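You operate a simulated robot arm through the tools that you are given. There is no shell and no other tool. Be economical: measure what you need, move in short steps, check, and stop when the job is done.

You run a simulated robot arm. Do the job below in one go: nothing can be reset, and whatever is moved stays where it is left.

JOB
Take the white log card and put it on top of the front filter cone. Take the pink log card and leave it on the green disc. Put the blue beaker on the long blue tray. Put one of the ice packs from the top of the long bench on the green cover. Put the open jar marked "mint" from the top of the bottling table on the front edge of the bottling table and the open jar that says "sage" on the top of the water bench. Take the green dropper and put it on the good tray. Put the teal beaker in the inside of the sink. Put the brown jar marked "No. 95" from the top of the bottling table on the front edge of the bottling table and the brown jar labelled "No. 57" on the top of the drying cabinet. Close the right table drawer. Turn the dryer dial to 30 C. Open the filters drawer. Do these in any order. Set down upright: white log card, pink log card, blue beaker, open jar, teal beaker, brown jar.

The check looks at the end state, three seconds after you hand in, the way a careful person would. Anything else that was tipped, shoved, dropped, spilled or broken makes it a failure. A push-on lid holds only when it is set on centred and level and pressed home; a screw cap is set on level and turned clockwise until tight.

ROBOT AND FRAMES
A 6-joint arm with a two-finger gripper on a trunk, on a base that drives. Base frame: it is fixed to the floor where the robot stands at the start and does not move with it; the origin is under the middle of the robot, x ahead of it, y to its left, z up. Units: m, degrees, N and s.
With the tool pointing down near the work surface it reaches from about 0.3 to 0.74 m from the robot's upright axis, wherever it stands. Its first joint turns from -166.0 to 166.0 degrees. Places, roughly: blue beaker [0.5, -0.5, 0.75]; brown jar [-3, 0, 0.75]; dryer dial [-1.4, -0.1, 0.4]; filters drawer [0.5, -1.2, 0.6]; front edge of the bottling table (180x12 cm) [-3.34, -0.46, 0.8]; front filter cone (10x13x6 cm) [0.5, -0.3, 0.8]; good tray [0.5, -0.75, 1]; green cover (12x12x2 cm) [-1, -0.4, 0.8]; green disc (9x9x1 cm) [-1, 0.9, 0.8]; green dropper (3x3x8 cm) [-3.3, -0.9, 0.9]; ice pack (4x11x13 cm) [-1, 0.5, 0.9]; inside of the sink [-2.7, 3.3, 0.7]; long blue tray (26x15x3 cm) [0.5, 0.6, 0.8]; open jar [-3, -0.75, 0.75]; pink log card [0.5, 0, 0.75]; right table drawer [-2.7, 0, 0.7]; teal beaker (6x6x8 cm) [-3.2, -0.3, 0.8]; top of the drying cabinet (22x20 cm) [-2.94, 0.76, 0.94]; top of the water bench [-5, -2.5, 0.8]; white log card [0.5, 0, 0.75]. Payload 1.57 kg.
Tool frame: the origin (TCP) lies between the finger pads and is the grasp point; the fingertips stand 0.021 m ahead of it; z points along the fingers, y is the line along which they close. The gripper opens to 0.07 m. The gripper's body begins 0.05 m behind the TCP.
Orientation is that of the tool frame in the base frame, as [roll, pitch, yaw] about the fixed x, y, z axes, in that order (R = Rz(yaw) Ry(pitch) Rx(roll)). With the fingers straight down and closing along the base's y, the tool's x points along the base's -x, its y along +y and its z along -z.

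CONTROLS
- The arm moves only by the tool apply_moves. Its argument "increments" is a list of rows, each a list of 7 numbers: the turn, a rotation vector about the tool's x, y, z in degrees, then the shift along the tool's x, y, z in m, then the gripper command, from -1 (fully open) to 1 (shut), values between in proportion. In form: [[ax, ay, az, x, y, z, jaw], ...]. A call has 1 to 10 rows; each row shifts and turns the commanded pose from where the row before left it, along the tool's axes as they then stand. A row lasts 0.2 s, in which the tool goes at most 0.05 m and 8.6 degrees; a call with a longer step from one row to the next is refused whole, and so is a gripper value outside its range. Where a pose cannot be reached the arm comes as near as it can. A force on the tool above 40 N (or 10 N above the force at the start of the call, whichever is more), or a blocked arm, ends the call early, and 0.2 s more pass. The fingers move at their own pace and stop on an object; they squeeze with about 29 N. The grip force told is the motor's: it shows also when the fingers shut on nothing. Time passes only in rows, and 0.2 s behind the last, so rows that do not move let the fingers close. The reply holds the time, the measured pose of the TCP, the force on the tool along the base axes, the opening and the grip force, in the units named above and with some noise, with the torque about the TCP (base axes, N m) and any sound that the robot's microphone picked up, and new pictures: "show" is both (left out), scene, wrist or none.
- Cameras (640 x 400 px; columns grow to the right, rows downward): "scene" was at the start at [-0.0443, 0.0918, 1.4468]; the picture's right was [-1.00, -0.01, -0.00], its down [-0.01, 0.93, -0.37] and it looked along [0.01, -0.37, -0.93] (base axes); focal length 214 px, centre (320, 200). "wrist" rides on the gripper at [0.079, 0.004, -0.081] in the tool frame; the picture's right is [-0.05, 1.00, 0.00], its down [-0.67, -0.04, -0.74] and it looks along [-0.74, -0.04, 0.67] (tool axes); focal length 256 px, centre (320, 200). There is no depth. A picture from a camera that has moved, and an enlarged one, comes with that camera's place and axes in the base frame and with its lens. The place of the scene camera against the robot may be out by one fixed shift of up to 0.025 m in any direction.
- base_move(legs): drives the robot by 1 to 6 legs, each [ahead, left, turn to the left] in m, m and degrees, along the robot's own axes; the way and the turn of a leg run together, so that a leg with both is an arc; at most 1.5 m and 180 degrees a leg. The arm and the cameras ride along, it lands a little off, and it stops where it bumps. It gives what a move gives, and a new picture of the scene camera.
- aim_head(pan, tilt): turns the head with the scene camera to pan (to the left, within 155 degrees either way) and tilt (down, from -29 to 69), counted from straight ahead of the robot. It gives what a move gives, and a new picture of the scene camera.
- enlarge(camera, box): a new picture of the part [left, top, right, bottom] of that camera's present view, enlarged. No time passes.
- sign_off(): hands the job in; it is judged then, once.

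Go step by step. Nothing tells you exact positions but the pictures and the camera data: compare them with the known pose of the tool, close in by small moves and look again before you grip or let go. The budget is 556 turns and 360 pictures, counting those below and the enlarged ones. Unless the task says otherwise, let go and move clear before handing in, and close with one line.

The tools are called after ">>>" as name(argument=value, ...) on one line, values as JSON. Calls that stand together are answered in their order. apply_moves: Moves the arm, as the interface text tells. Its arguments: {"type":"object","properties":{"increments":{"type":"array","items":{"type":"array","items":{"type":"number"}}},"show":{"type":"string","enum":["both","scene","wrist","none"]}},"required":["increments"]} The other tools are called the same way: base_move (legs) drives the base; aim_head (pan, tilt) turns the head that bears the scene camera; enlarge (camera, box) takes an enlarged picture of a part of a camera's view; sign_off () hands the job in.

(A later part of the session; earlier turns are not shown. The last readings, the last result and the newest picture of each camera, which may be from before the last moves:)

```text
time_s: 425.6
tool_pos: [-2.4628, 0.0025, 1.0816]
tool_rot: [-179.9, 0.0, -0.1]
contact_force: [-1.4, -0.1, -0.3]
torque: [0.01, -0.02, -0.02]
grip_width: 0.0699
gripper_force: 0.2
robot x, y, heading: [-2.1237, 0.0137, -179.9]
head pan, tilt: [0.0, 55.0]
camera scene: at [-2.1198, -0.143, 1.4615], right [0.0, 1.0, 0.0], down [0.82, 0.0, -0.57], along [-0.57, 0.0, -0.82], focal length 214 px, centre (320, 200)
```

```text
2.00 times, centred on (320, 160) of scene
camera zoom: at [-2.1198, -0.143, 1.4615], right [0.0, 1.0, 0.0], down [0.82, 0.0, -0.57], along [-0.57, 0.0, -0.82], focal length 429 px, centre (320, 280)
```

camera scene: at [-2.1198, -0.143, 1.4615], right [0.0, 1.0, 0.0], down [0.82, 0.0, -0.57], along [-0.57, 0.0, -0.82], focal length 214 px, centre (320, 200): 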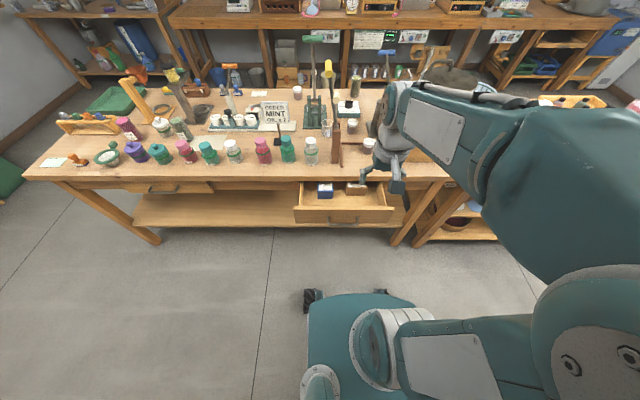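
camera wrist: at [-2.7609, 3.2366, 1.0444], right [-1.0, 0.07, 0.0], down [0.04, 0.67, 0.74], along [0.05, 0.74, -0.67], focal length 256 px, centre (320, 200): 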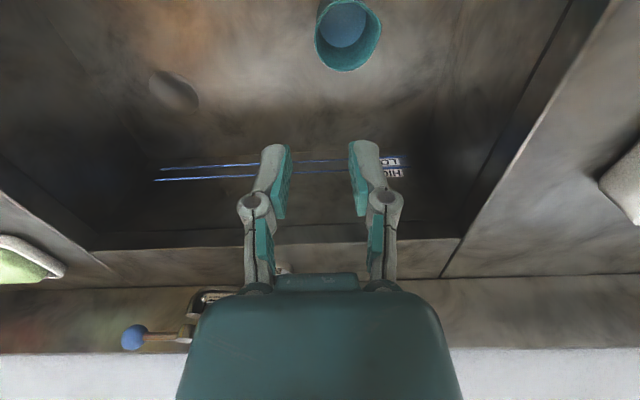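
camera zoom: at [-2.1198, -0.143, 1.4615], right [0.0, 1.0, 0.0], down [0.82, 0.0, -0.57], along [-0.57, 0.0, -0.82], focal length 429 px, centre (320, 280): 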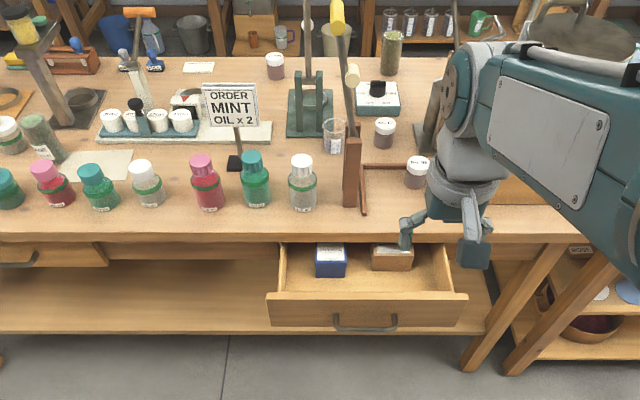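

Drawer front is near x≈-2.6, z 0.605–0.73, y −0.25…0.155. I'll back off slightly, tilt the closed gripper and push above the handle.

>>> base_move(legs=[[-0.1, 0.05, 0]])

>>> apply_moves(increments=[[0, 0, 0, -0.02, 0, 0.045, 1], [0, 0, 0, -0.02, 0, 0.045, 1], [0, 0, 0, 0, 0, 0.045, 1], [0, 0, 0, 0, 0, 0.045, 1], [0, -8.4, 0, 0, 0, 0, 1], [0, -8.4, 0, 0, 0, 0, 1], [0, -8.4, 0, 0, 0, 0, 1], [0, -8.4, 0, 0, 0, 0, 1], [0, -8.4, 0, 0, 0, 0, 1], [0, -8.4, 0, 0, 0, 0, 1]], show="both")

```text
time_s: 426.8
tool_pos: [-2.3643, -0.0399, 1.0825]
tool_rot: [179.9, 0.0, -0.1]
contact_force: [-0.3, 0.0, -1.1]
torque: [-0.03, -0.02, 0.0]
grip_width: 0.0701
gripper_force: 0.0
robot x, y, heading: [-2.0246, -0.0331, -179.9]
head pan, tilt: [0.0, 55.0]
camera scene: at [-2.0206, -0.1828, 1.4623], right [0.0, 1.0, 0.0], down [0.82, 0.0, -0.57], along [-0.57, -0.01, -0.82], focal length 214 px, centre (320, 200)
```

scene: 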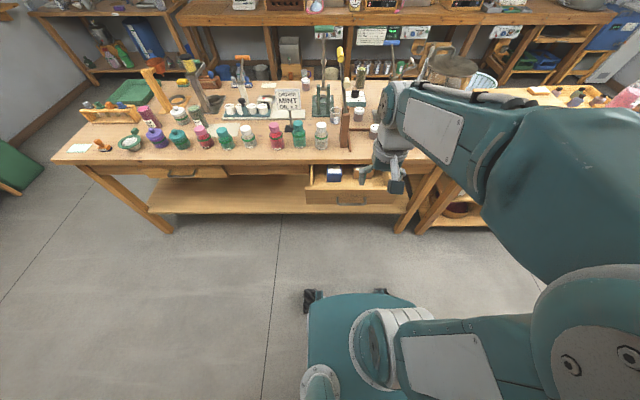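

```text
time_s: 429.0
tool_pos: [-2.4602, -0.053, 0.912]
tool_rot: [178.0, 46.5, -0.7]
contact_force: [0.6, -0.4, -0.3]
torque: [0.0, 0.02, 0.02]
grip_width: 0.0001
gripper_force: 28.7
out of reach, approached as far as the arm can: row 8, 9, 10
robot x, y, heading: [-2.0212, -0.0334, -179.7]
head pan, tilt: [0.0, 55.0]
camera scene: at [-2.0209, -0.1905, 1.4615], right [0.0, 1.0, 0.0], down [0.82, 0.0, -0.57], along [-0.57, 0.0, -0.82], focal length 214 px, centre (320, 200)
camera wrist: at [-2.3451, -0.057, 0.9096], right [-0.02, -1.0, 0.06], down [0.08, 0.06, 0.99], along [-1.0, 0.03, 0.08], focal length 256 px, centre (320, 200)
```

scene: 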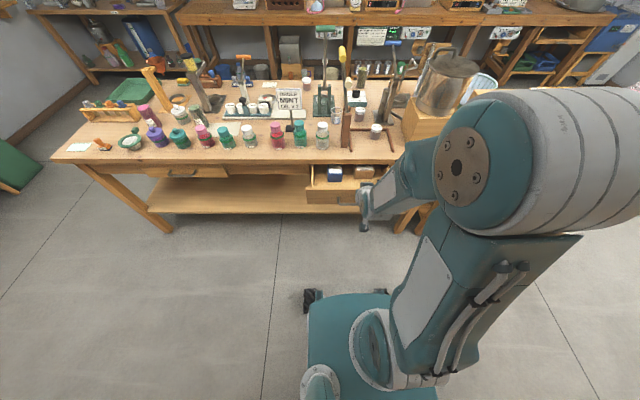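
wrist: 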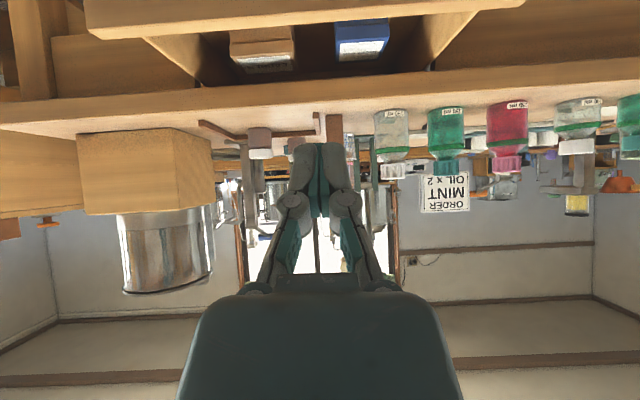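

>>> apply_moves(increments=[[0, 0, 0, 0.0245, 0, 0.0343, 1], [0, 0, 0, 0.0245, 0, 0.0343, 1], [0, 0, 0, 0.0245, 0, 0.0343, 1], [0, 0, 0, 0.0245, 0, 0.0343, 1], [0, 0, 0, 0.0245, 0, 0.0343, 1], [0, 0, 0, 0, 0, 0, 1]], show="wrist")

```text
time_s: 430.4
tool_pos: [-2.4999, -0.0599, 0.7023]
tool_rot: [178.1, 46.6, -0.7]
contact_force: [-0.2, 0.4, 0.0]
torque: [-0.01, 0.0, -0.01]
grip_width: 0.0
gripper_force: 27.8
robot x, y, heading: [-2.0229, -0.0347, -179.9]
head pan, tilt: [0.0, 55.0]
camera wrist: at [-2.3854, -0.0625, 0.7018], right [-0.02, -1.0, 0.06], down [0.08, 0.06, 0.99], along [-1.0, 0.03, 0.08], focal length 256 px, centre (320, 200)
```

wrist: 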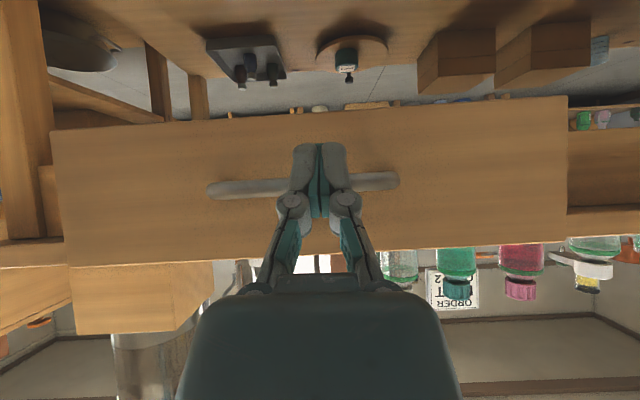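

The handle is at z≈0.71; I'll raise to push on the panel just above it.

>>> apply_moves(increments=[[0, 0, 0, -0.036, 0, -0.0344, 1], [0, 0, 0, 0.0206, 0, 0.0218, 1], [0, 0, 0, 0, 0, 0, 1]], show="wrist")

```text
time_s: 431.2
tool_pos: [-2.5013, -0.0596, 0.7232]
tool_rot: [178.2, 46.5, -0.6]
contact_force: [0.6, 0.2, 0.3]
torque: [-0.02, -0.01, 0.01]
grip_width: 0.0002
gripper_force: 29.0
robot x, y, heading: [-2.0261, -0.0324, -179.9]
head pan, tilt: [0.0, 55.0]
camera wrist: at [-2.3865, -0.0624, 0.7226], right [-0.02, -1.0, 0.06], down [0.08, 0.06, 0.99], along [-1.0, 0.03, 0.08], focal length 256 px, centre (320, 200)
```

wrist: 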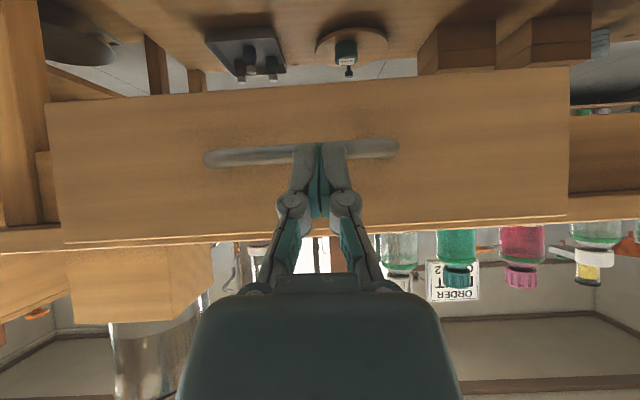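

>>> apply_moves(increments=[[0, 0, 0, -0.0218, 0, -0.0206, 1], [0, 0, 0, -0.0206, 0, 0.0218, 1], [0, 0, 0, -0.0138, 0, 0.0145, 1], [0, 0, 0, 0, 0, 0, 1]], show="wrist")

```text
time_s: 432.2
tool_pos: [-2.5522, -0.0612, 0.7546]
tool_rot: [178.1, 46.4, -0.6]
contact_force: [-0.1, -0.9, 0.7]
torque: [0.01, -0.02, 0.0]
grip_width: 0.0
gripper_force: 29.2
robot x, y, heading: [-2.0212, -0.031, -179.9]
head pan, tilt: [0.0, 55.0]
camera wrist: at [-2.4377, -0.062, 0.753], right [-0.02, -1.0, 0.06], down [0.08, 0.06, 0.99], along [-1.0, 0.03, 0.08], focal length 256 px, centre (320, 200)
```

wrist: 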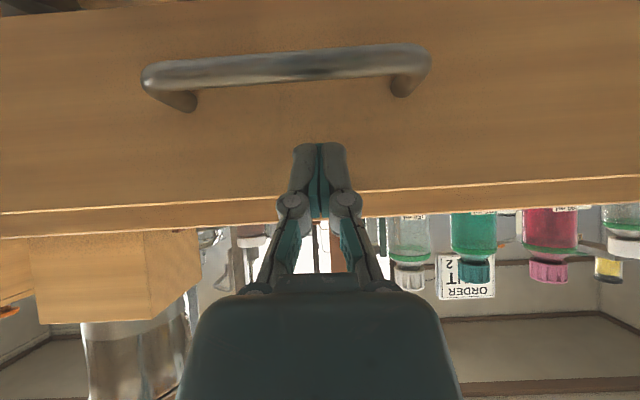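

>>> apply_moves(increments=[[0, 0, 0, -0.0138, 0, 0.0145, 1], [0, 0, 0, -0.0138, 0, 0.0145, 1], [0, 0, 0, -0.0138, 0, 0.0145, 1], [0, 0, 0, -0.0138, 0, 0.0145, 1], [0, 0, 0, 0, 0, 0, 1]], show="both")

```text
time_s: 433.4
tool_pos: [-2.6321, -0.0603, 0.7536]
tool_rot: [178.1, 46.6, -0.5]
contact_force: [0.0, -0.7, 0.2]
torque: [-0.01, -0.04, 0.01]
grip_width: 0.0002
gripper_force: 28.4
robot x, y, heading: [-2.0233, -0.0298, -179.9]
head pan, tilt: [0.0, 55.0]
camera scene: at [-2.022, -0.1905, 1.4615], right [0.0, 1.0, 0.0], down [0.82, 0.0, -0.57], along [-0.57, 0.0, -0.82], focal length 214 px, centre (320, 200)
camera wrist: at [-2.5175, -0.0632, 0.753], right [-0.02, -1.0, 0.06], down [0.08, 0.06, 0.99], along [-1.0, 0.03, 0.08], focal length 256 px, centre (320, 200)
```

scene: 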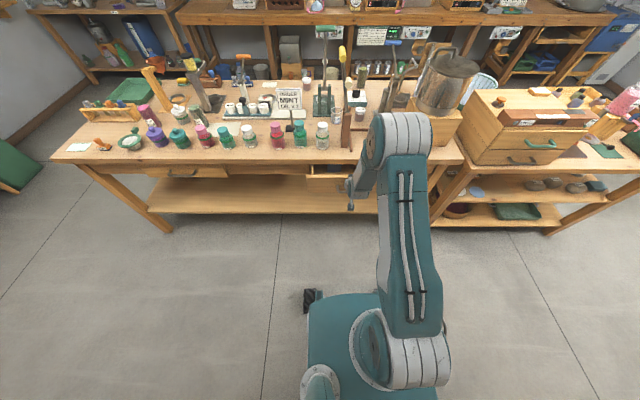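
wrist: 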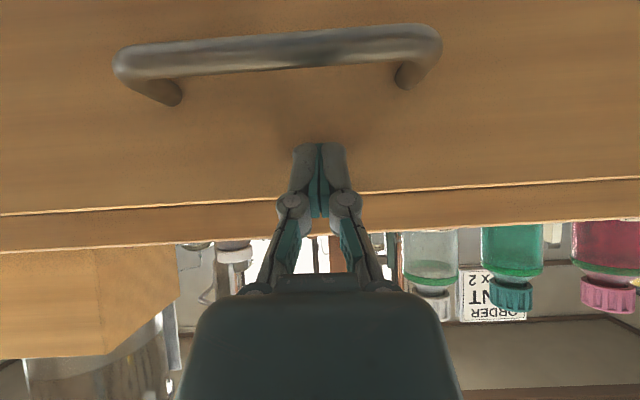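

The drawer is moving in. Continuing until it seats.

>>> apply_moves(increments=[[0, 0, 0, -0.0103, 0, 0.0109, 1], [0, 0, 0, -0.0103, 0, 0.0109, 1], [0, 0, 0, -0.0103, 0, 0.0109, 1], [0, 0, 0, 0, 0, 0, 1]], show="none")

```text
time_s: 434.4
tool_pos: [-2.6769, -0.0609, 0.7556]
tool_rot: [178.2, 46.5, -0.6]
contact_force: [1.7, 0.1, -0.6]
torque: [-0.02, 0.02, -0.01]
grip_width: 0.0001
gripper_force: 28.4
robot x, y, heading: [-2.0251, -0.0326, -179.9]
head pan, tilt: [0.0, 55.0]
```

>>> apply_moves(increments=[[0, 0, 0, -0.0069, 0, 0.0073, 1], [0, 0, 0, -0.0069, 0, 0.0073, 1], [0, 0, 0, 0, 0, 0, 1]], show="both")

>>> enlarge(camera="scene", box=[240, 110, 400, 230])

```text
time_s: 435.2
tool_pos: [-2.6956, -0.0622, 0.7534]
tool_rot: [178.1, 46.5, -0.6]
contact_force: [1.4, -0.4, -0.8]
torque: [-0.01, -0.03, -0.01]
grip_width: 0.0003
gripper_force: 28.8
robot x, y, heading: [-2.0231, -0.0303, -179.8]
head pan, tilt: [0.0, 55.0]
camera scene: at [-2.0221, -0.1907, 1.4614], right [0.0, 1.0, 0.0], down [0.82, 0.0, -0.57], along [-0.57, 0.0, -0.82], focal length 214 px, centre (320, 200)
camera wrist: at [-2.5816, -0.0637, 0.7523], right [-0.02, -1.0, 0.06], down [0.08, 0.06, 0.99], along [-1.0, 0.03, 0.08], focal length 256 px, centre (320, 200)
```

scene: 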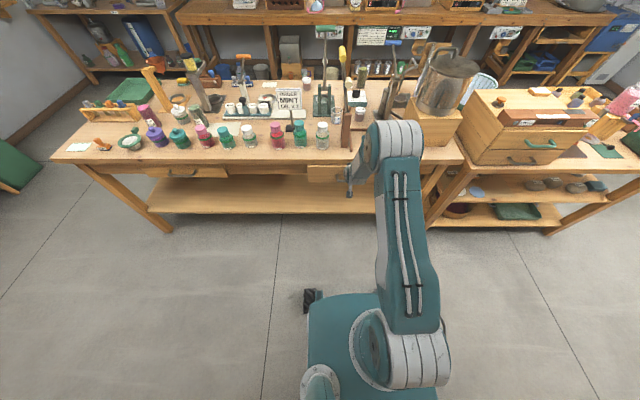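
wrist: 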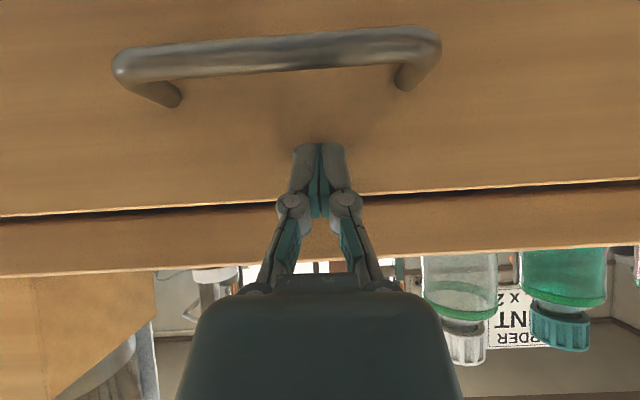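

```text
3.33 times, centred on (320, 170) of scene
camera zoom: at [-2.0221, -0.1907, 1.4614], right [0.0, 1.0, 0.0], down [0.82, 0.0, -0.57], along [-0.57, 0.0, -0.82], focal length 715 px, centre (320, 300)
```

zoom: 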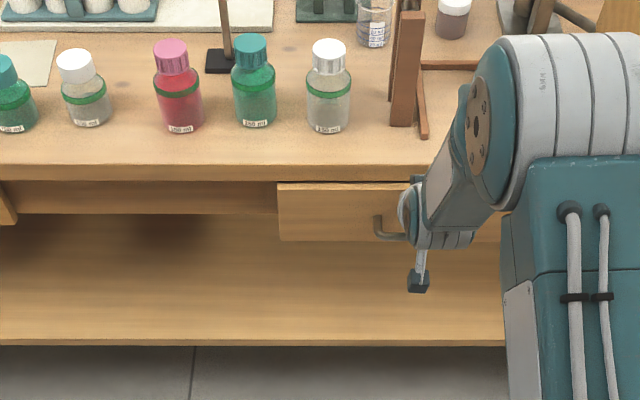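

>>> apply_moves(increments=[[0, 0, 0, -0.0069, 0, 0.0073, 1], [0, 0, 0, -0.0069, 0, 0.0073, 1], [0, 0, 0, 0, 0, 0, 1]], show="none")

```text
time_s: 436.0
tool_pos: [-2.7162, -0.0621, 0.7549]
tool_rot: [178.1, 46.5, -0.7]
contact_force: [1.2, 0.4, -0.1]
torque: [0.01, -0.01, 0.04]
grip_width: 0.0
gripper_force: 29.0
robot x, y, heading: [-2.0197, -0.0325, -179.9]
head pan, tilt: [0.0, 55.0]
```

>>> apply_moves(increments=[[0, 0, 0, 0, 0, 0, 1]], show="wrist")

>>> enlarge(camera="scene", box=[240, 110, 400, 230])

```text
time_s: 436.4
tool_pos: [-2.7164, -0.0616, 0.7541]
tool_rot: [178.1, 46.5, -0.6]
contact_force: [0.2, 1.0, -0.3]
torque: [0.04, 0.01, 0.02]
grip_width: 0.0001
gripper_force: 28.7
robot x, y, heading: [-2.0263, -0.0297, -179.6]
head pan, tilt: [0.0, 55.0]
camera wrist: at [-2.6022, -0.0642, 0.7528], right [-0.02, -1.0, 0.06], down [0.08, 0.06, 0.99], along [-1.0, 0.03, 0.08], focal length 256 px, centre (320, 200)
```

wrist: 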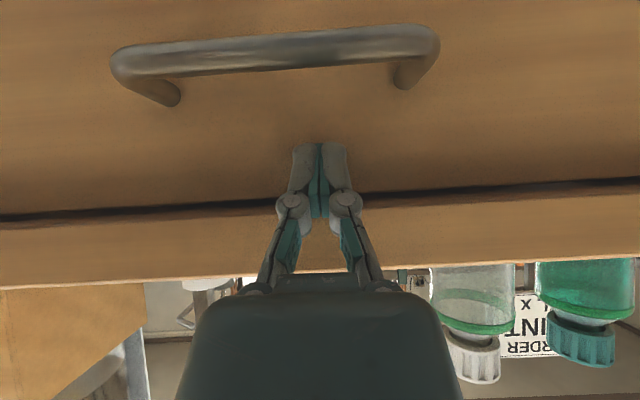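

```text
3.33 times, centred on (320, 170) of scene
camera zoom: at [-2.0223, -0.1905, 1.4615], right [0.0, 1.0, 0.0], down [0.82, 0.0, -0.57], along [-0.57, 0.0, -0.82], focal length 715 px, centre (320, 300)
```

zoom: 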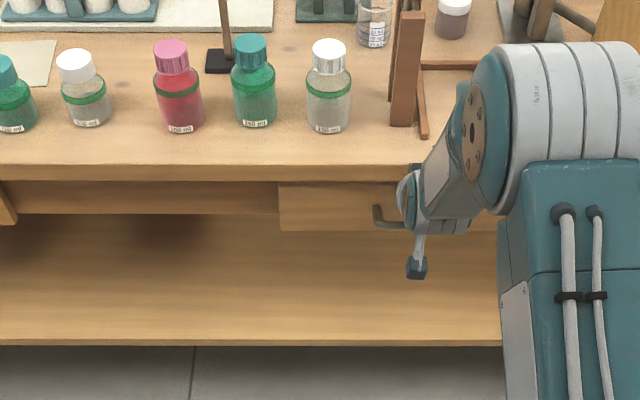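

>>> apply_moves(increments=[[0, 0, 0, -0.0052, 0, 0.0054, 1], [0, 0, 0, 0, 0, 0, 1]], show="none")

>>> apply_moves(increments=[[0, 0, 0, -0.0035, 0, 0.0036, 1], [0, 0, 0, 0, 0, 0, 1]], show="wrist")

```text
time_s: 437.0
tool_pos: [-2.7238, -0.0607, 0.7551]
tool_rot: [178.1, 46.5, -0.6]
contact_force: [1.2, 1.9, 1.0]
torque: [-0.06, 0.03, 0.02]
grip_width: 0.0
gripper_force: 29.1
robot x, y, heading: [-2.0245, -0.031, -179.9]
head pan, tilt: [0.0, 55.0]
```

```text
time_s: 437.6
tool_pos: [-2.727, -0.0621, 0.7523]
tool_rot: [178.1, 46.3, -0.6]
contact_force: [31.1, 0.6, 8.9]
torque: [-0.01, -0.03, -0.01]
grip_width: 0.0063
gripper_force: 28.5
robot x, y, heading: [-2.0223, -0.033, -179.8]
head pan, tilt: [0.0, 55.0]
camera wrist: at [-2.6123, -0.0643, 0.7521], right [-0.02, -1.0, 0.06], down [0.08, 0.06, 1.0], along [-1.0, 0.03, 0.08], focal length 256 px, centre (320, 200)
```

wrist: 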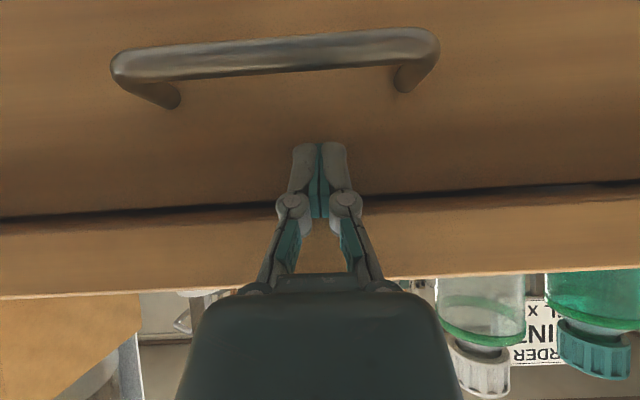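

Firm resistance: the drawer seats. Backing off and checking.

>>> apply_moves(increments=[[0, 0, 0, 0.0138, 0, -0.0145, 1], [0, 0, 0, 0.0275, 0, -0.029, 1], [0, 0, 0, 0.0275, 0, -0.029, 1], [0, 0, 0, 0.0275, 0, -0.029, 1], [0, 0, 0, -0.02, 0, -0.03, 1], [0, 8.4, 0, -0.02, 0, -0.03, 1], [0, 8.4, 0, 0, 0, -0.03, 1], [0, 8.4, 0, 0, 0, -0.03, 1], [0, 8.4, 0, 0, 0, -0.03, 1], [0, 8.4, 0, 0, 0, -0.03, 1]], show="none")

>>> apply_moves(increments=[[-1.8, 4.5, 0, 0, 0, -0.03, -1], [0, 0, 0, 0, 0, -0.04, -1], [0, 0, 0, 0, 0, -0.04, -1], [0, 0, 0, 0, 0, 0, -1]], show="scene")

>>> enlarge(camera="scene", box=[140, 110, 420, 230])

```text
time_s: 439.8
tool_pos: [-2.5209, -0.0559, 0.9315]
tool_rot: [178.7, 4.4, 0.7]
contact_force: [0.0, 0.9, -0.4]
torque: [-0.02, -0.01, -0.04]
grip_width: 0.0002
gripper_force: 28.0
robot x, y, heading: [-2.023, -0.0312, -179.8]
head pan, tilt: [0.0, 55.0]
```

```text
time_s: 440.8
tool_pos: [-2.5205, -0.051, 1.0412]
tool_rot: [176.9, 0.0, 0.9]
contact_force: [-0.2, 0.0, -0.5]
torque: [-0.01, -0.01, 0.01]
grip_width: 0.0699
gripper_force: 0.0
robot x, y, heading: [-2.0235, -0.0321, -179.9]
head pan, tilt: [0.0, 55.0]
camera scene: at [-2.0214, -0.1904, 1.4615], right [0.0, 1.0, 0.0], down [0.82, 0.0, -0.57], along [-0.57, 0.0, -0.82], focal length 214 px, centre (320, 200)
```

scene: 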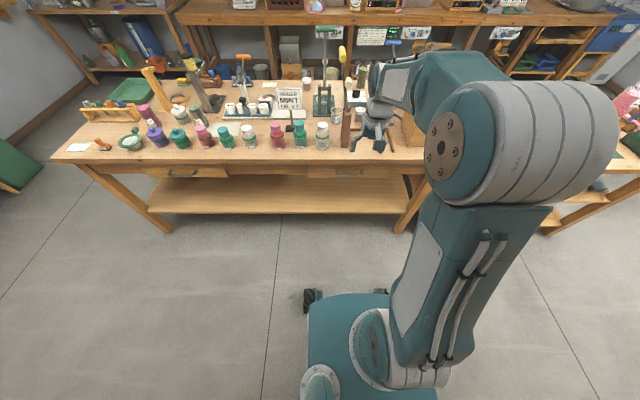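

```text
2.29 times, centred on (280, 170) of scene
camera zoom: at [-2.0214, -0.1904, 1.4615], right [0.0, 1.0, 0.0], down [0.82, 0.0, -0.57], along [-0.57, 0.0, -0.82], focal length 490 px, centre (411, 269)
```

zoom: 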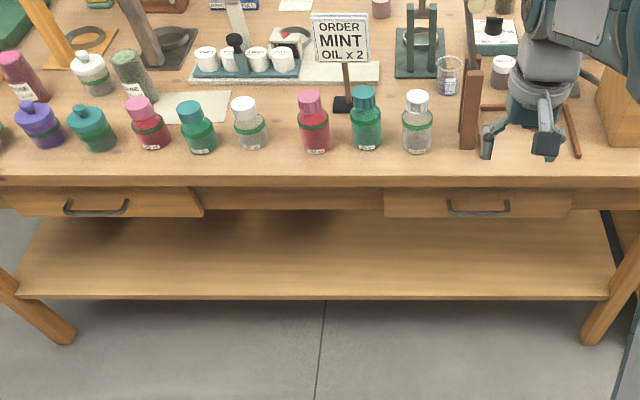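

Both table drawers now sit flush: the right one is closed. Next the brown jars; moving in for No. 57.

>>> apply_moves(increments=[[3.1, 0, 0, 0, 0, -0.03, -1], [0, 0, 0, 0, 0, -0.02, -1]], show="none")

>>> base_move(legs=[[0.32, 0, 0]])

>>> apply_moves(increments=[[0, 0, 0, 0, 0, 0, -1]], show="wrist")

```text
time_s: 441.4
tool_pos: [-2.5196, -0.0486, 1.0926]
tool_rot: [-180.0, 0.0, 0.8]
contact_force: [0.2, -0.1, -0.1]
torque: [-0.05, 0.0, -0.03]
grip_width: 0.0701
gripper_force: 0.1
robot x, y, heading: [-2.0239, -0.0303, -179.8]
head pan, tilt: [0.0, 55.0]
```

```text
time_s: 443.4
tool_pos: [-2.8105, -0.0487, 1.0923]
tool_rot: [-179.9, -0.8, 1.1]
contact_force: [2.6, -0.7, 0.2]
torque: [0.0, -0.03, 0.09]
grip_width: 0.0699
gripper_force: 0.1
robot x, y, heading: [-2.321, -0.0326, -179.7]
head pan, tilt: [0.0, 55.0]
stopped in leg 1: the force on the tool passed its limit at 64 N (the readings are from after the stop); the commanded pose is now the measured one
camera scene: at [-2.317, -0.1915, 1.4615], right [0.0, 1.0, 0.0], down [0.82, 0.0, -0.57], along [-0.57, 0.0, -0.82], focal length 214 px, centre (320, 200)
```

scene: 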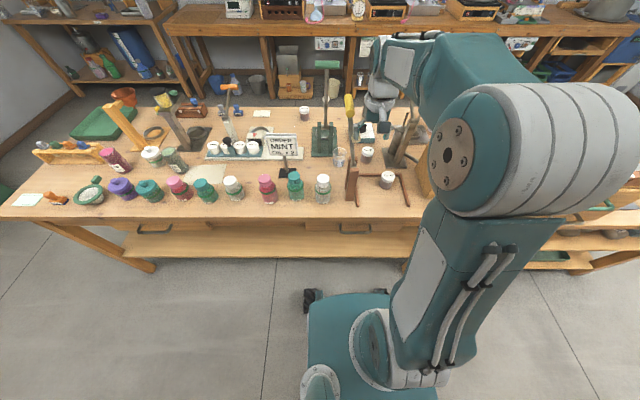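

```text
time_s: 443.8
tool_pos: [-2.812, -0.0477, 1.0917]
tool_rot: [-180.0, -0.8, 1.1]
contact_force: [3.2, 0.3, 1.4]
torque: [-0.06, -0.04, 0.11]
grip_width: 0.07
gripper_force: 0.1
robot x, y, heading: [-2.319, -0.0263, -180.1]
head pan, tilt: [0.0, 55.0]
camera wrist: at [-2.7323, -0.051, 1.1744], right [-0.04, -1.0, 0.0], down [-0.68, 0.02, 0.74], along [-0.74, 0.03, -0.68], focal length 256 px, centre (320, 200)
```

wrist: 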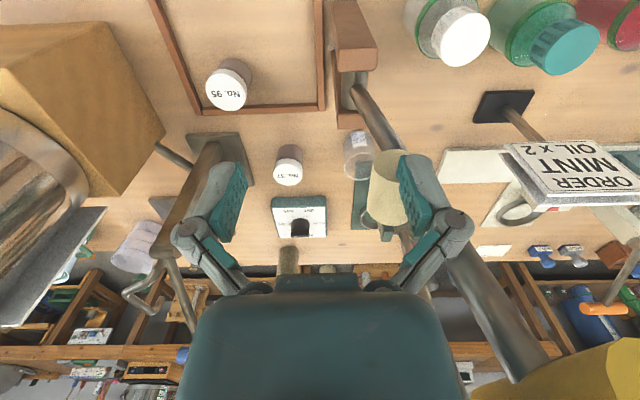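

My gripper bumped a tall stand's handle by its right finger. Backing off immediately and inspecting.

>>> apply_moves(increments=[[0, 0, 0, 0.03, -0.005, 0, -1], [0, 0, 0, 0.04, -0.03, 0, -1], [0, 0, 0, 0.0, -0.03, 0, -1], [0, 0, 0, 0, 0, 0, -1]], show="wrist")

>>> enlarge(camera="scene", box=[260, 60, 440, 210])

```text
time_s: 444.8
tool_pos: [-2.743, 0.0192, 1.0925]
tool_rot: [180.0, -0.8, 1.0]
contact_force: [-0.2, -0.3, 0.0]
torque: [0.0, 0.02, 0.0]
grip_width: 0.07
gripper_force: 0.0
robot x, y, heading: [-2.3211, -0.0339, -179.9]
head pan, tilt: [0.0, 55.0]
camera wrist: at [-2.6631, 0.0157, 1.1755], right [-0.04, -1.0, 0.0], down [-0.68, 0.02, 0.74], along [-0.74, 0.03, -0.68], focal length 256 px, centre (320, 200)
```

wrist: 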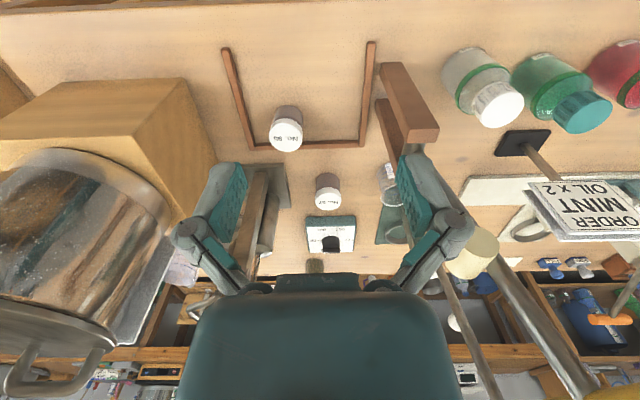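

```text
2.67 times, centred on (350, 135) of scene
camera zoom: at [-2.3169, -0.191, 1.4615], right [0.0, 1.0, 0.0], down [0.82, 0.0, -0.57], along [-0.57, 0.0, -0.82], focal length 572 px, centre (240, 373)
```

zoom: 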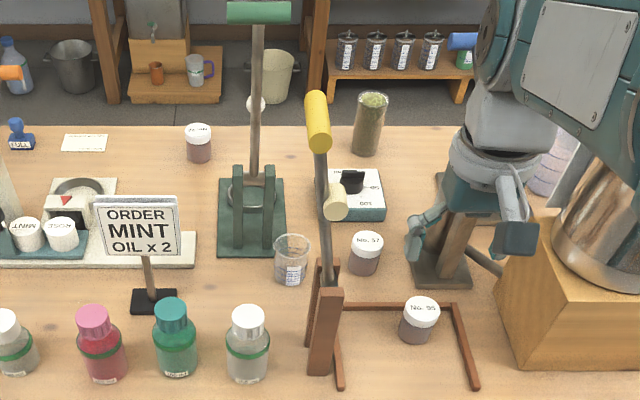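

The lever stand hasn't moved (its grip triangulates to the same spot). No. 57's lid is at (-3.016, 0.015, 0.84) and No. 95's at (-2.878, 0.076, 0.846). I'll shift base a little to +y and go in high.

>>> base_move(legs=[[0, -0.09, 0]])

>>> apply_moves(increments=[[0, 0.8, 0, 0, 0.03, -0.03, -1], [0, 0, 0, 0, 0.03, -0.03, -1], [0, 0, 0, 0, 0.03, 0, -1], [0, 0, 0, -0.04, 0, 0, -1], [0, 0, 0, -0.04, 0, 0, -1], [0, 0, 0, -0.04, 0, 0, -1], [0, 0, 0, 0, 0, 0, -1]], show="wrist")

```text
time_s: 445.9
tool_pos: [-2.7433, 0.0853, 1.0937]
tool_rot: [-179.3, -0.8, 1.2]
contact_force: [0.0, -1.3, 0.3]
torque: [0.06, 0.0, 0.0]
grip_width: 0.0702
gripper_force: 0.2
robot x, y, heading: [-2.3199, 0.0486, -179.7]
head pan, tilt: [0.0, 55.0]
camera scene: at [-2.3171, -0.1347, 1.4585], right [0.0, 1.0, 0.02], down [0.82, 0.01, -0.57], along [-0.57, 0.01, -0.82], focal length 214 px, centre (320, 200)
```

scene: 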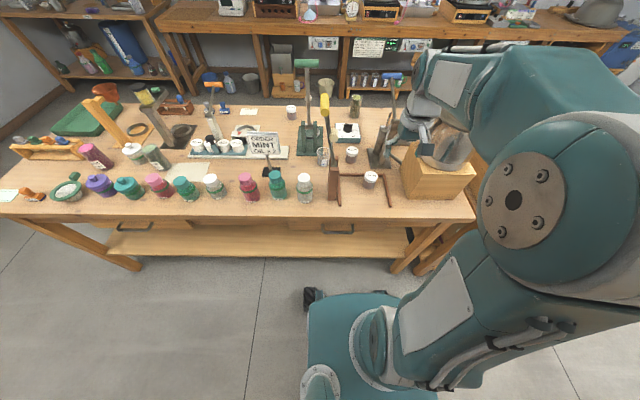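

```text
time_s: 447.5
tool_pos: [-2.8613, 0.0156, 1.15]
tool_rot: [179.6, -1.6, 1.2]
contact_force: [-0.4, 0.5, 0.4]
torque: [-0.03, -0.04, -0.03]
grip_width: 0.0701
gripper_force: 0.1
robot x, y, heading: [-2.3193, 0.0484, -179.8]
head pan, tilt: [0.0, 55.0]
camera wrist: at [-2.7838, 0.0138, 1.2335], right [-0.03, -1.0, 0.01], down [-0.69, 0.03, 0.73], along [-0.73, 0.02, -0.69], focal length 256 px, centre (320, 200)
```

wrist: 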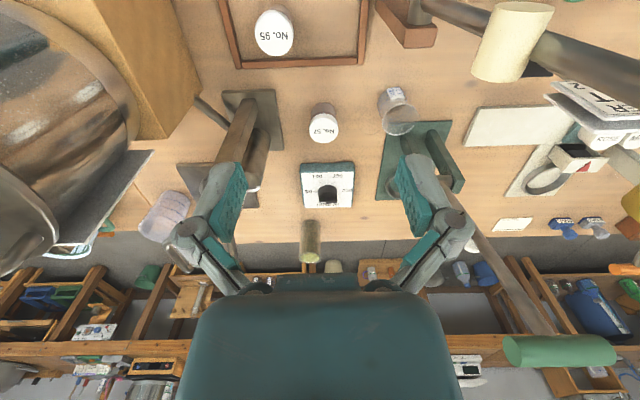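

>>> apply_moves(increments=[[0.4, -1.6, 0, -0.038, 0, 0, -1], [0, 0, 0, -0.038, 0, 0, -1], [0, 0, 0, -0.038, 0, 0, -1], [0, 0, 0, -0.038, 0, 0, -1], [0, 0, 0, 0, 0, 0.04, -1], [0, 0, 0, 0, 0, 0.04, -1], [0, 0, 0, 0, 0, 0.04, -1], [0, 0, 0, 0, 0, 0, -1]], show="both")

```text
time_s: 449.3
tool_pos: [-2.9877, 0.0084, 1.0196]
tool_rot: [-180.0, 0.1, 1.1]
contact_force: [0.4, -0.3, 0.7]
torque: [-0.01, -0.01, 0.02]
grip_width: 0.07
gripper_force: 0.0
out of reach, approached as far as the arm can: row 4
robot x, y, heading: [-2.3164, 0.0487, -179.7]
head pan, tilt: [0.0, 55.0]
camera scene: at [-2.3184, -0.1093, 1.4615], right [0.0, 1.0, 0.0], down [0.82, 0.0, -0.57], along [-0.57, 0.0, -0.82], focal length 214 px, centre (320, 200)
camera wrist: at [-2.9071, 0.0066, 1.1006], right [-0.03, -1.0, 0.0], down [-0.67, 0.02, 0.75], along [-0.75, 0.03, -0.67], focal length 256 px, centre (320, 200)
```

scene: 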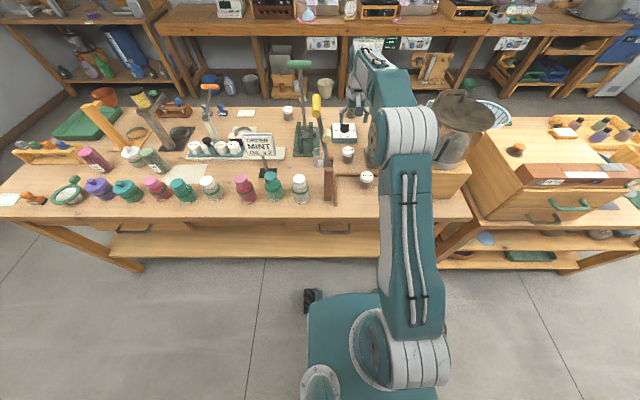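
wrist: 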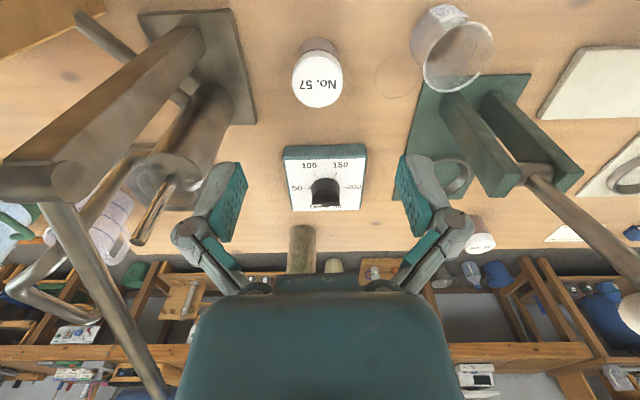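

>>> apply_moves(increments=[[0, 0, 0, -0.032, -0.007, 0.02, -1], [0, 0, 0, 0, 0, 0.04, -1], [0, 0, 0, 0, 0, 0.04, -1], [0, 0, 0, 0, 0, 0, -1]], show="wrist")

```text
time_s: 450.3
tool_pos: [-3.0193, 0.0144, 0.9221]
tool_rot: [-179.8, 0.0, 1.2]
contact_force: [0.4, -0.2, -0.5]
torque: [0.0, -0.03, -0.01]
grip_width: 0.0701
gripper_force: 0.0
robot x, y, heading: [-2.3229, 0.049, -180.0]
head pan, tilt: [0.0, 55.0]
camera wrist: at [-2.9388, 0.0123, 1.0025], right [-0.03, -1.0, 0.0], down [-0.67, 0.02, 0.75], along [-0.75, 0.03, -0.67], focal length 256 px, centre (320, 200)
```

wrist: 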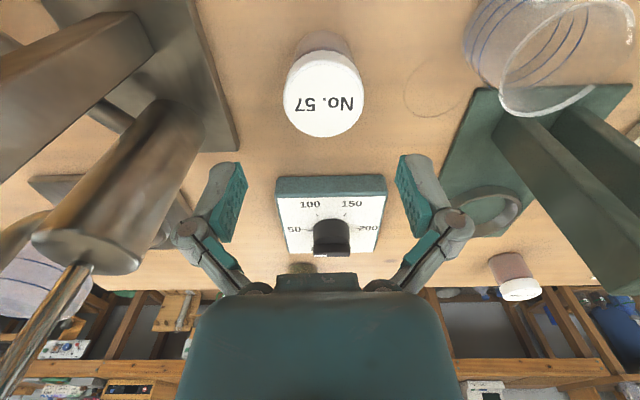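

>>> apply_moves(increments=[[0, 0, 0, 0.002, 0, 0.04, -1], [0, 0, 0, 0, 0, 0.035, -1], [0, 0, 0, 0, 0, 0.022, -1], [0, 0, 0, 0, 0, 0, -1]], show="wrist")

```text
time_s: 451.3
tool_pos: [-3.0185, 0.0151, 0.8242]
tool_rot: [-179.9, 0.0, 1.2]
contact_force: [0.1, 1.0, -0.1]
torque: [0.02, 0.0, 0.0]
grip_width: 0.0702
gripper_force: 0.0
robot x, y, heading: [-2.3163, 0.0476, -179.7]
head pan, tilt: [0.0, 55.0]
camera wrist: at [-2.9373, 0.0127, 0.906], right [-0.03, -1.0, 0.0], down [-0.67, 0.02, 0.75], along [-0.74, 0.03, -0.67], focal length 256 px, centre (320, 200)
```

wrist: 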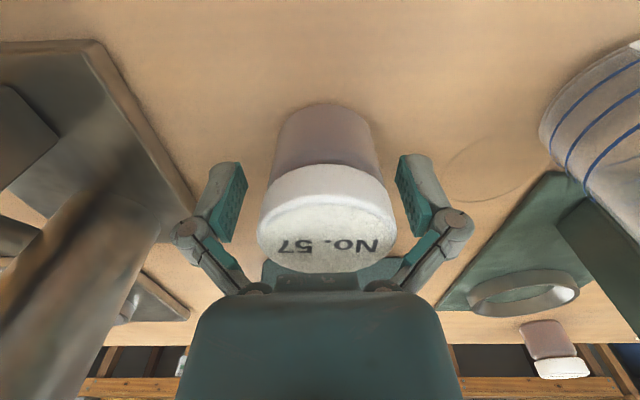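

>>> apply_moves(increments=[[0, 0, 0, 0, 0, 0, 0], [0, 0, 0, 0, 0, 0, 1], [0, 0, 0, 0, 0, 0, 1], [0, 0, 0, 0, 0, -0.005, 1], [0, 0, 0, 0, 0, -0.02, 1], [0, 0, 0, 0, 0, -0.04, 1], [0, 0, 0, 0, 0, -0.04, 1], [0, 0, 0, 0, 0, 0, 1]], show="wrist")

```text
time_s: 453.1
tool_pos: [-3.0182, 0.0154, 0.9308]
tool_rot: [-179.8, 0.0, 1.2]
contact_force: [-0.1, 0.1, -1.2]
torque: [-0.02, 0.0, 0.05]
grip_width: 0.0473
gripper_force: 29.1
robot x, y, heading: [-2.3195, 0.0498, -179.7]
head pan, tilt: [0.0, 55.0]
camera wrist: at [-2.9381, 0.0121, 1.0114], right [-0.03, -1.0, 0.0], down [-0.67, 0.02, 0.75], along [-0.74, 0.03, -0.67], focal length 256 px, centre (320, 200)
```

wrist: 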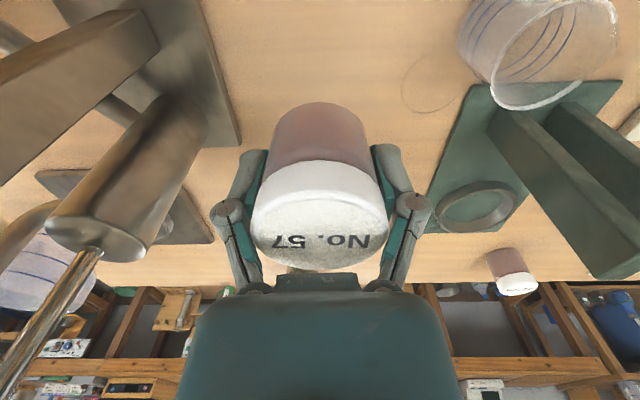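

No. 57 held. Rising, retracting, and moving along to the drying cabinet.

>>> apply_moves(increments=[[0, 0, 0, 0, 0, -0.045, 1], [0, 0, 0, 0, 0, -0.045, 1], [0, 0, 0, 0.02, 0, -0.04, 1], [0, 0, 0, 0.045, 0, 0, 1], [0, 0, 0, 0.045, 0, 0, 1], [0, 0, 0, 0.045, 0, 0, 1], [0, 0, 0, 0.045, 0, 0, 1], [0, 0, 0, 0.045, 0, 0, 1], [0, 0, 0, 0.045, 0, 0, 1], [0, 0, 0, 0.045, 0, 0, 1]], show="none")

>>> base_move(legs=[[-0.12, 0, 0], [0, -0.6, 0]])

>>> enlarge(camera="scene", box=[240, 60, 480, 240])

```text
time_s: 455.3
tool_pos: [-2.682, 0.0224, 1.0585]
tool_rot: [-179.9, 0.0, 1.2]
contact_force: [0.0, -0.9, -2.0]
torque: [-0.04, 0.0, 0.01]
grip_width: 0.0471
gripper_force: 28.8
robot x, y, heading: [-2.3174, 0.0519, -179.9]
head pan, tilt: [0.0, 55.0]
```

```text
time_s: 459.6
tool_pos: [-2.5635, 0.6232, 1.059]
tool_rot: [-179.7, 0.0, 1.4]
contact_force: [-0.1, -0.4, -0.4]
torque: [0.05, -0.01, 0.01]
grip_width: 0.0468
gripper_force: 28.7
robot x, y, heading: [-2.2001, 0.655, -179.7]
head pan, tilt: [0.0, 55.0]
camera scene: at [-2.1976, 0.4907, 1.4611], right [0.0, 1.0, 0.0], down [0.82, 0.01, -0.57], along [-0.57, 0.0, -0.82], focal length 214 px, centre (320, 200)
```

scene: 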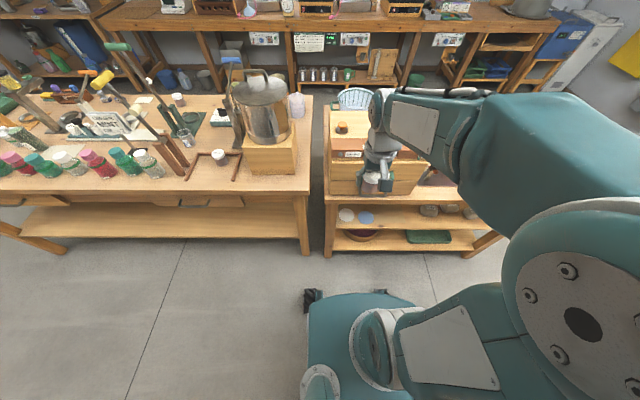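

```text
2.22 times, centred on (360, 150) of scene
camera zoom: at [-2.1976, 0.4907, 1.4611], right [0.0, 1.0, 0.0], down [0.82, 0.01, -0.57], along [-0.57, 0.0, -0.82], focal length 477 px, centre (231, 311)
```

zoom: 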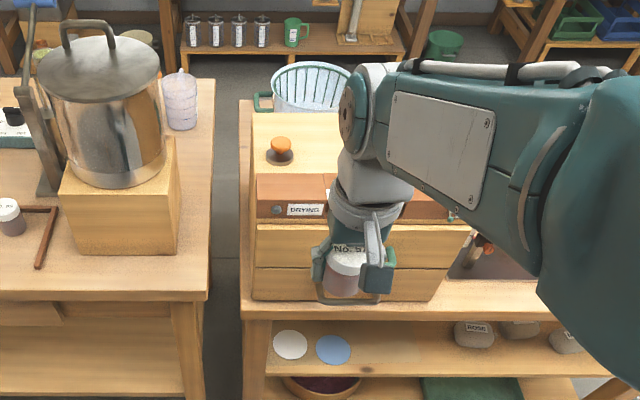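

>>> base_move(legs=[[0.13, 0, 0]])

>>> apply_moves(increments=[[0, 0, 0, -0.01, -0.03, -0.03, 1], [0, 0, 0, -0.01, -0.03, -0.02, 1], [0, 0, 0, -0.03, -0.03, 0, 1], [0, 0, 0, 0, 0, 0, 1]], show="wrist")

```text
time_s: 460.8
tool_pos: [-2.6935, 0.6249, 1.0595]
tool_rot: [-179.9, 0.0, 1.4]
contact_force: [0.2, 0.0, -1.1]
torque: [-0.02, 0.03, 0.02]
grip_width: 0.047
gripper_force: 29.3
robot x, y, heading: [-2.3287, 0.6509, -179.7]
head pan, tilt: [0.0, 55.0]
camera scene: at [-2.3271, 0.4928, 1.4614], right [0.0, 1.0, 0.0], down [0.82, 0.0, -0.57], along [-0.57, 0.0, -0.82], focal length 214 px, centre (320, 200)
```

scene: 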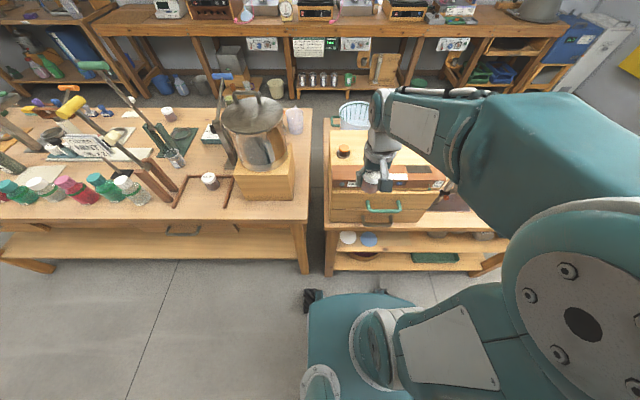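

```text
time_s: 461.8
tool_pos: [-2.7444, 0.714, 1.1087]
tool_rot: [-180.0, 0.0, 1.3]
contact_force: [0.5, -0.6, -0.3]
torque: [0.01, -0.01, -0.01]
grip_width: 0.0469
gripper_force: 28.8
robot x, y, heading: [-2.3292, 0.6516, -179.7]
head pan, tilt: [0.0, 55.0]
camera wrist: at [-2.6647, 0.7121, 1.1906], right [-0.03, -1.0, 0.0], down [-0.67, 0.02, 0.75], along [-0.74, 0.02, -0.67], focal length 256 px, centre (320, 200)
```

wrist: 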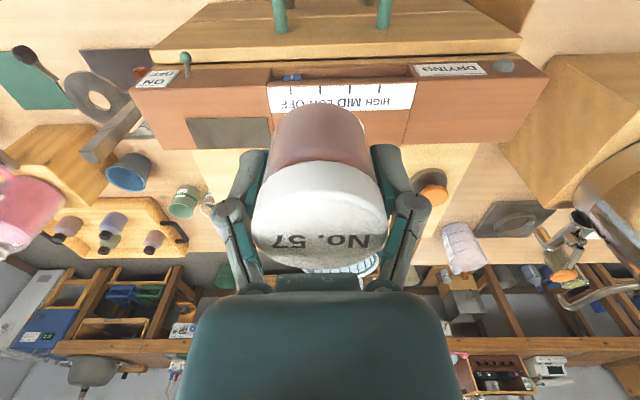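

Behind the control strip, the cabinet top is free near (-2.94, 0.77). Moving over and lowering.

>>> apply_moves(increments=[[0, 0, 0, -0.039, -0.012, 0, 1], [0, 0, 0, -0.039, -0.012, 0, 1], [0, 0, 0, -0.039, -0.012, 0, 1], [0, 0, 0, -0.039, -0.012, 0, 1], [0, 0, 0, -0.039, -0.012, 0, 1], [0, 0, 0, 0, 0, 0.04, 1], [0, 0, 0, 0, 0, 0.04, 1], [0, 0, 0, 0, 0, 0.02, 1], [0, 0, 0, 0, 0, 0, 1]], show="wrist")

```text
time_s: 463.8
tool_pos: [-2.9409, 0.77, 1.0092]
tool_rot: [-179.9, -0.1, 1.4]
contact_force: [0.6, -0.2, -0.5]
torque: [-0.01, -0.02, -0.03]
grip_width: 0.0472
gripper_force: 29.2
robot x, y, heading: [-2.3305, 0.6507, -179.7]
head pan, tilt: [0.0, 55.0]
camera wrist: at [-2.8609, 0.7682, 1.0913], right [-0.03, -1.0, 0.0], down [-0.67, 0.02, 0.75], along [-0.74, 0.02, -0.67], focal length 256 px, centre (320, 200)
```

wrist: 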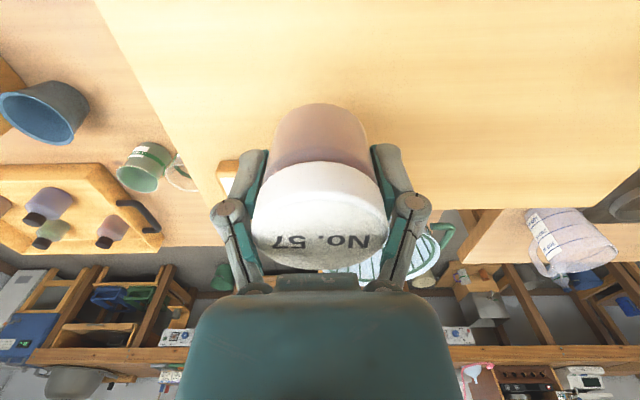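

>>> apply_moves(increments=[[0, 0, 0, 0, 0, 0.012, 1], [0, 0, 0, 0, 0, 0.006, 1], [0, 0, 0, 0, 0, 0, 1]], show="none")

>>> apply_moves(increments=[[0, 0, 0, 0, 0, 0.005, 1], [0, 0, 0, 0, 0, 0, 1]], show="none")

```text
time_s: 464.6
tool_pos: [-2.9424, 0.7693, 0.9918]
tool_rot: [-179.9, 0.0, 1.4]
contact_force: [-0.6, -0.7, -0.7]
torque: [0.01, 0.01, -0.01]
grip_width: 0.047
gripper_force: 29.3
robot x, y, heading: [-2.328, 0.6548, -179.9]
head pan, tilt: [0.0, 55.0]
```

```text
time_s: 465.2
tool_pos: [-2.9415, 0.7701, 0.9869]
tool_rot: [-180.0, -0.1, 1.4]
contact_force: [0.2, -1.0, -0.6]
torque: [-0.01, 0.02, 0.0]
grip_width: 0.0473
gripper_force: 29.5
robot x, y, heading: [-2.3303, 0.6538, -180.0]
head pan, tilt: [0.0, 55.0]
```

>>> apply_moves(increments=[[0, 0, 0, 0, 0, 0.005, 1], [0, 0, 0, 0, 0, 0, 1]], show="none")

>>> apply_moves(increments=[[0, 0, 0, 0, 0, 0.004, 1], [0, 0, 0, 0, 0, 0, 1]], show="wrist")

```text
time_s: 465.8
tool_pos: [-2.9414, 0.7702, 0.9824]
tool_rot: [180.0, 0.0, 1.5]
contact_force: [-0.9, 0.1, -0.8]
torque: [0.0, 0.0, 0.01]
grip_width: 0.0472
gripper_force: 28.9
robot x, y, heading: [-2.331, 0.6537, -179.9]
head pan, tilt: [0.0, 55.0]
```

```text
time_s: 466.4
tool_pos: [-2.9418, 0.7716, 0.9773]
tool_rot: [-179.9, 0.1, 1.4]
contact_force: [-0.6, 0.1, -0.5]
torque: [-0.01, 0.02, -0.03]
grip_width: 0.047
gripper_force: 29.2
robot x, y, heading: [-2.3296, 0.6499, -179.8]
head pan, tilt: [0.0, 55.0]
camera wrist: at [-2.8612, 0.7685, 1.0589], right [-0.03, -1.0, 0.0], down [-0.67, 0.02, 0.75], along [-0.74, 0.02, -0.67], focal length 256 px, centre (320, 200)
```

wrist: 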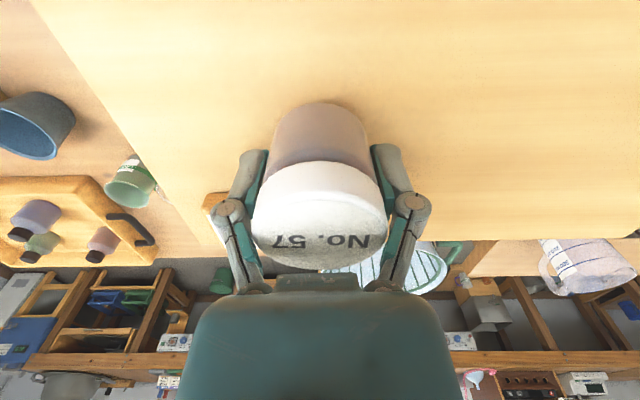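

>>> apply_moves(increments=[[0, 0, 0, 0, 0, 0.004, 1], [0, 0, 0, 0, 0, 0, 1]], show="none")

>>> apply_moves(increments=[[0, 0, 0, 0, 0, 0.003, 1], [0, 0, 0, 0, 0, 0, 1]], show="none")

```text
time_s: 467.0
tool_pos: [-2.9424, 0.7704, 0.9733]
tool_rot: [-179.9, 0.0, 1.4]
contact_force: [-0.6, -0.2, 0.1]
torque: [-0.01, 0.02, 0.0]
grip_width: 0.0467
gripper_force: 28.7
robot x, y, heading: [-2.3277, 0.6507, -180.0]
head pan, tilt: [0.0, 55.0]
```

```text
time_s: 467.6
tool_pos: [-2.9405, 0.7708, 0.9719]
tool_rot: [-179.8, 0.3, 1.3]
contact_force: [1.9, 0.3, 20.6]
torque: [-0.12, -0.17, 0.02]
grip_width: 0.047
gripper_force: 29.7
robot x, y, heading: [-2.3306, 0.6551, -179.9]
head pan, tilt: [0.0, 55.0]
```

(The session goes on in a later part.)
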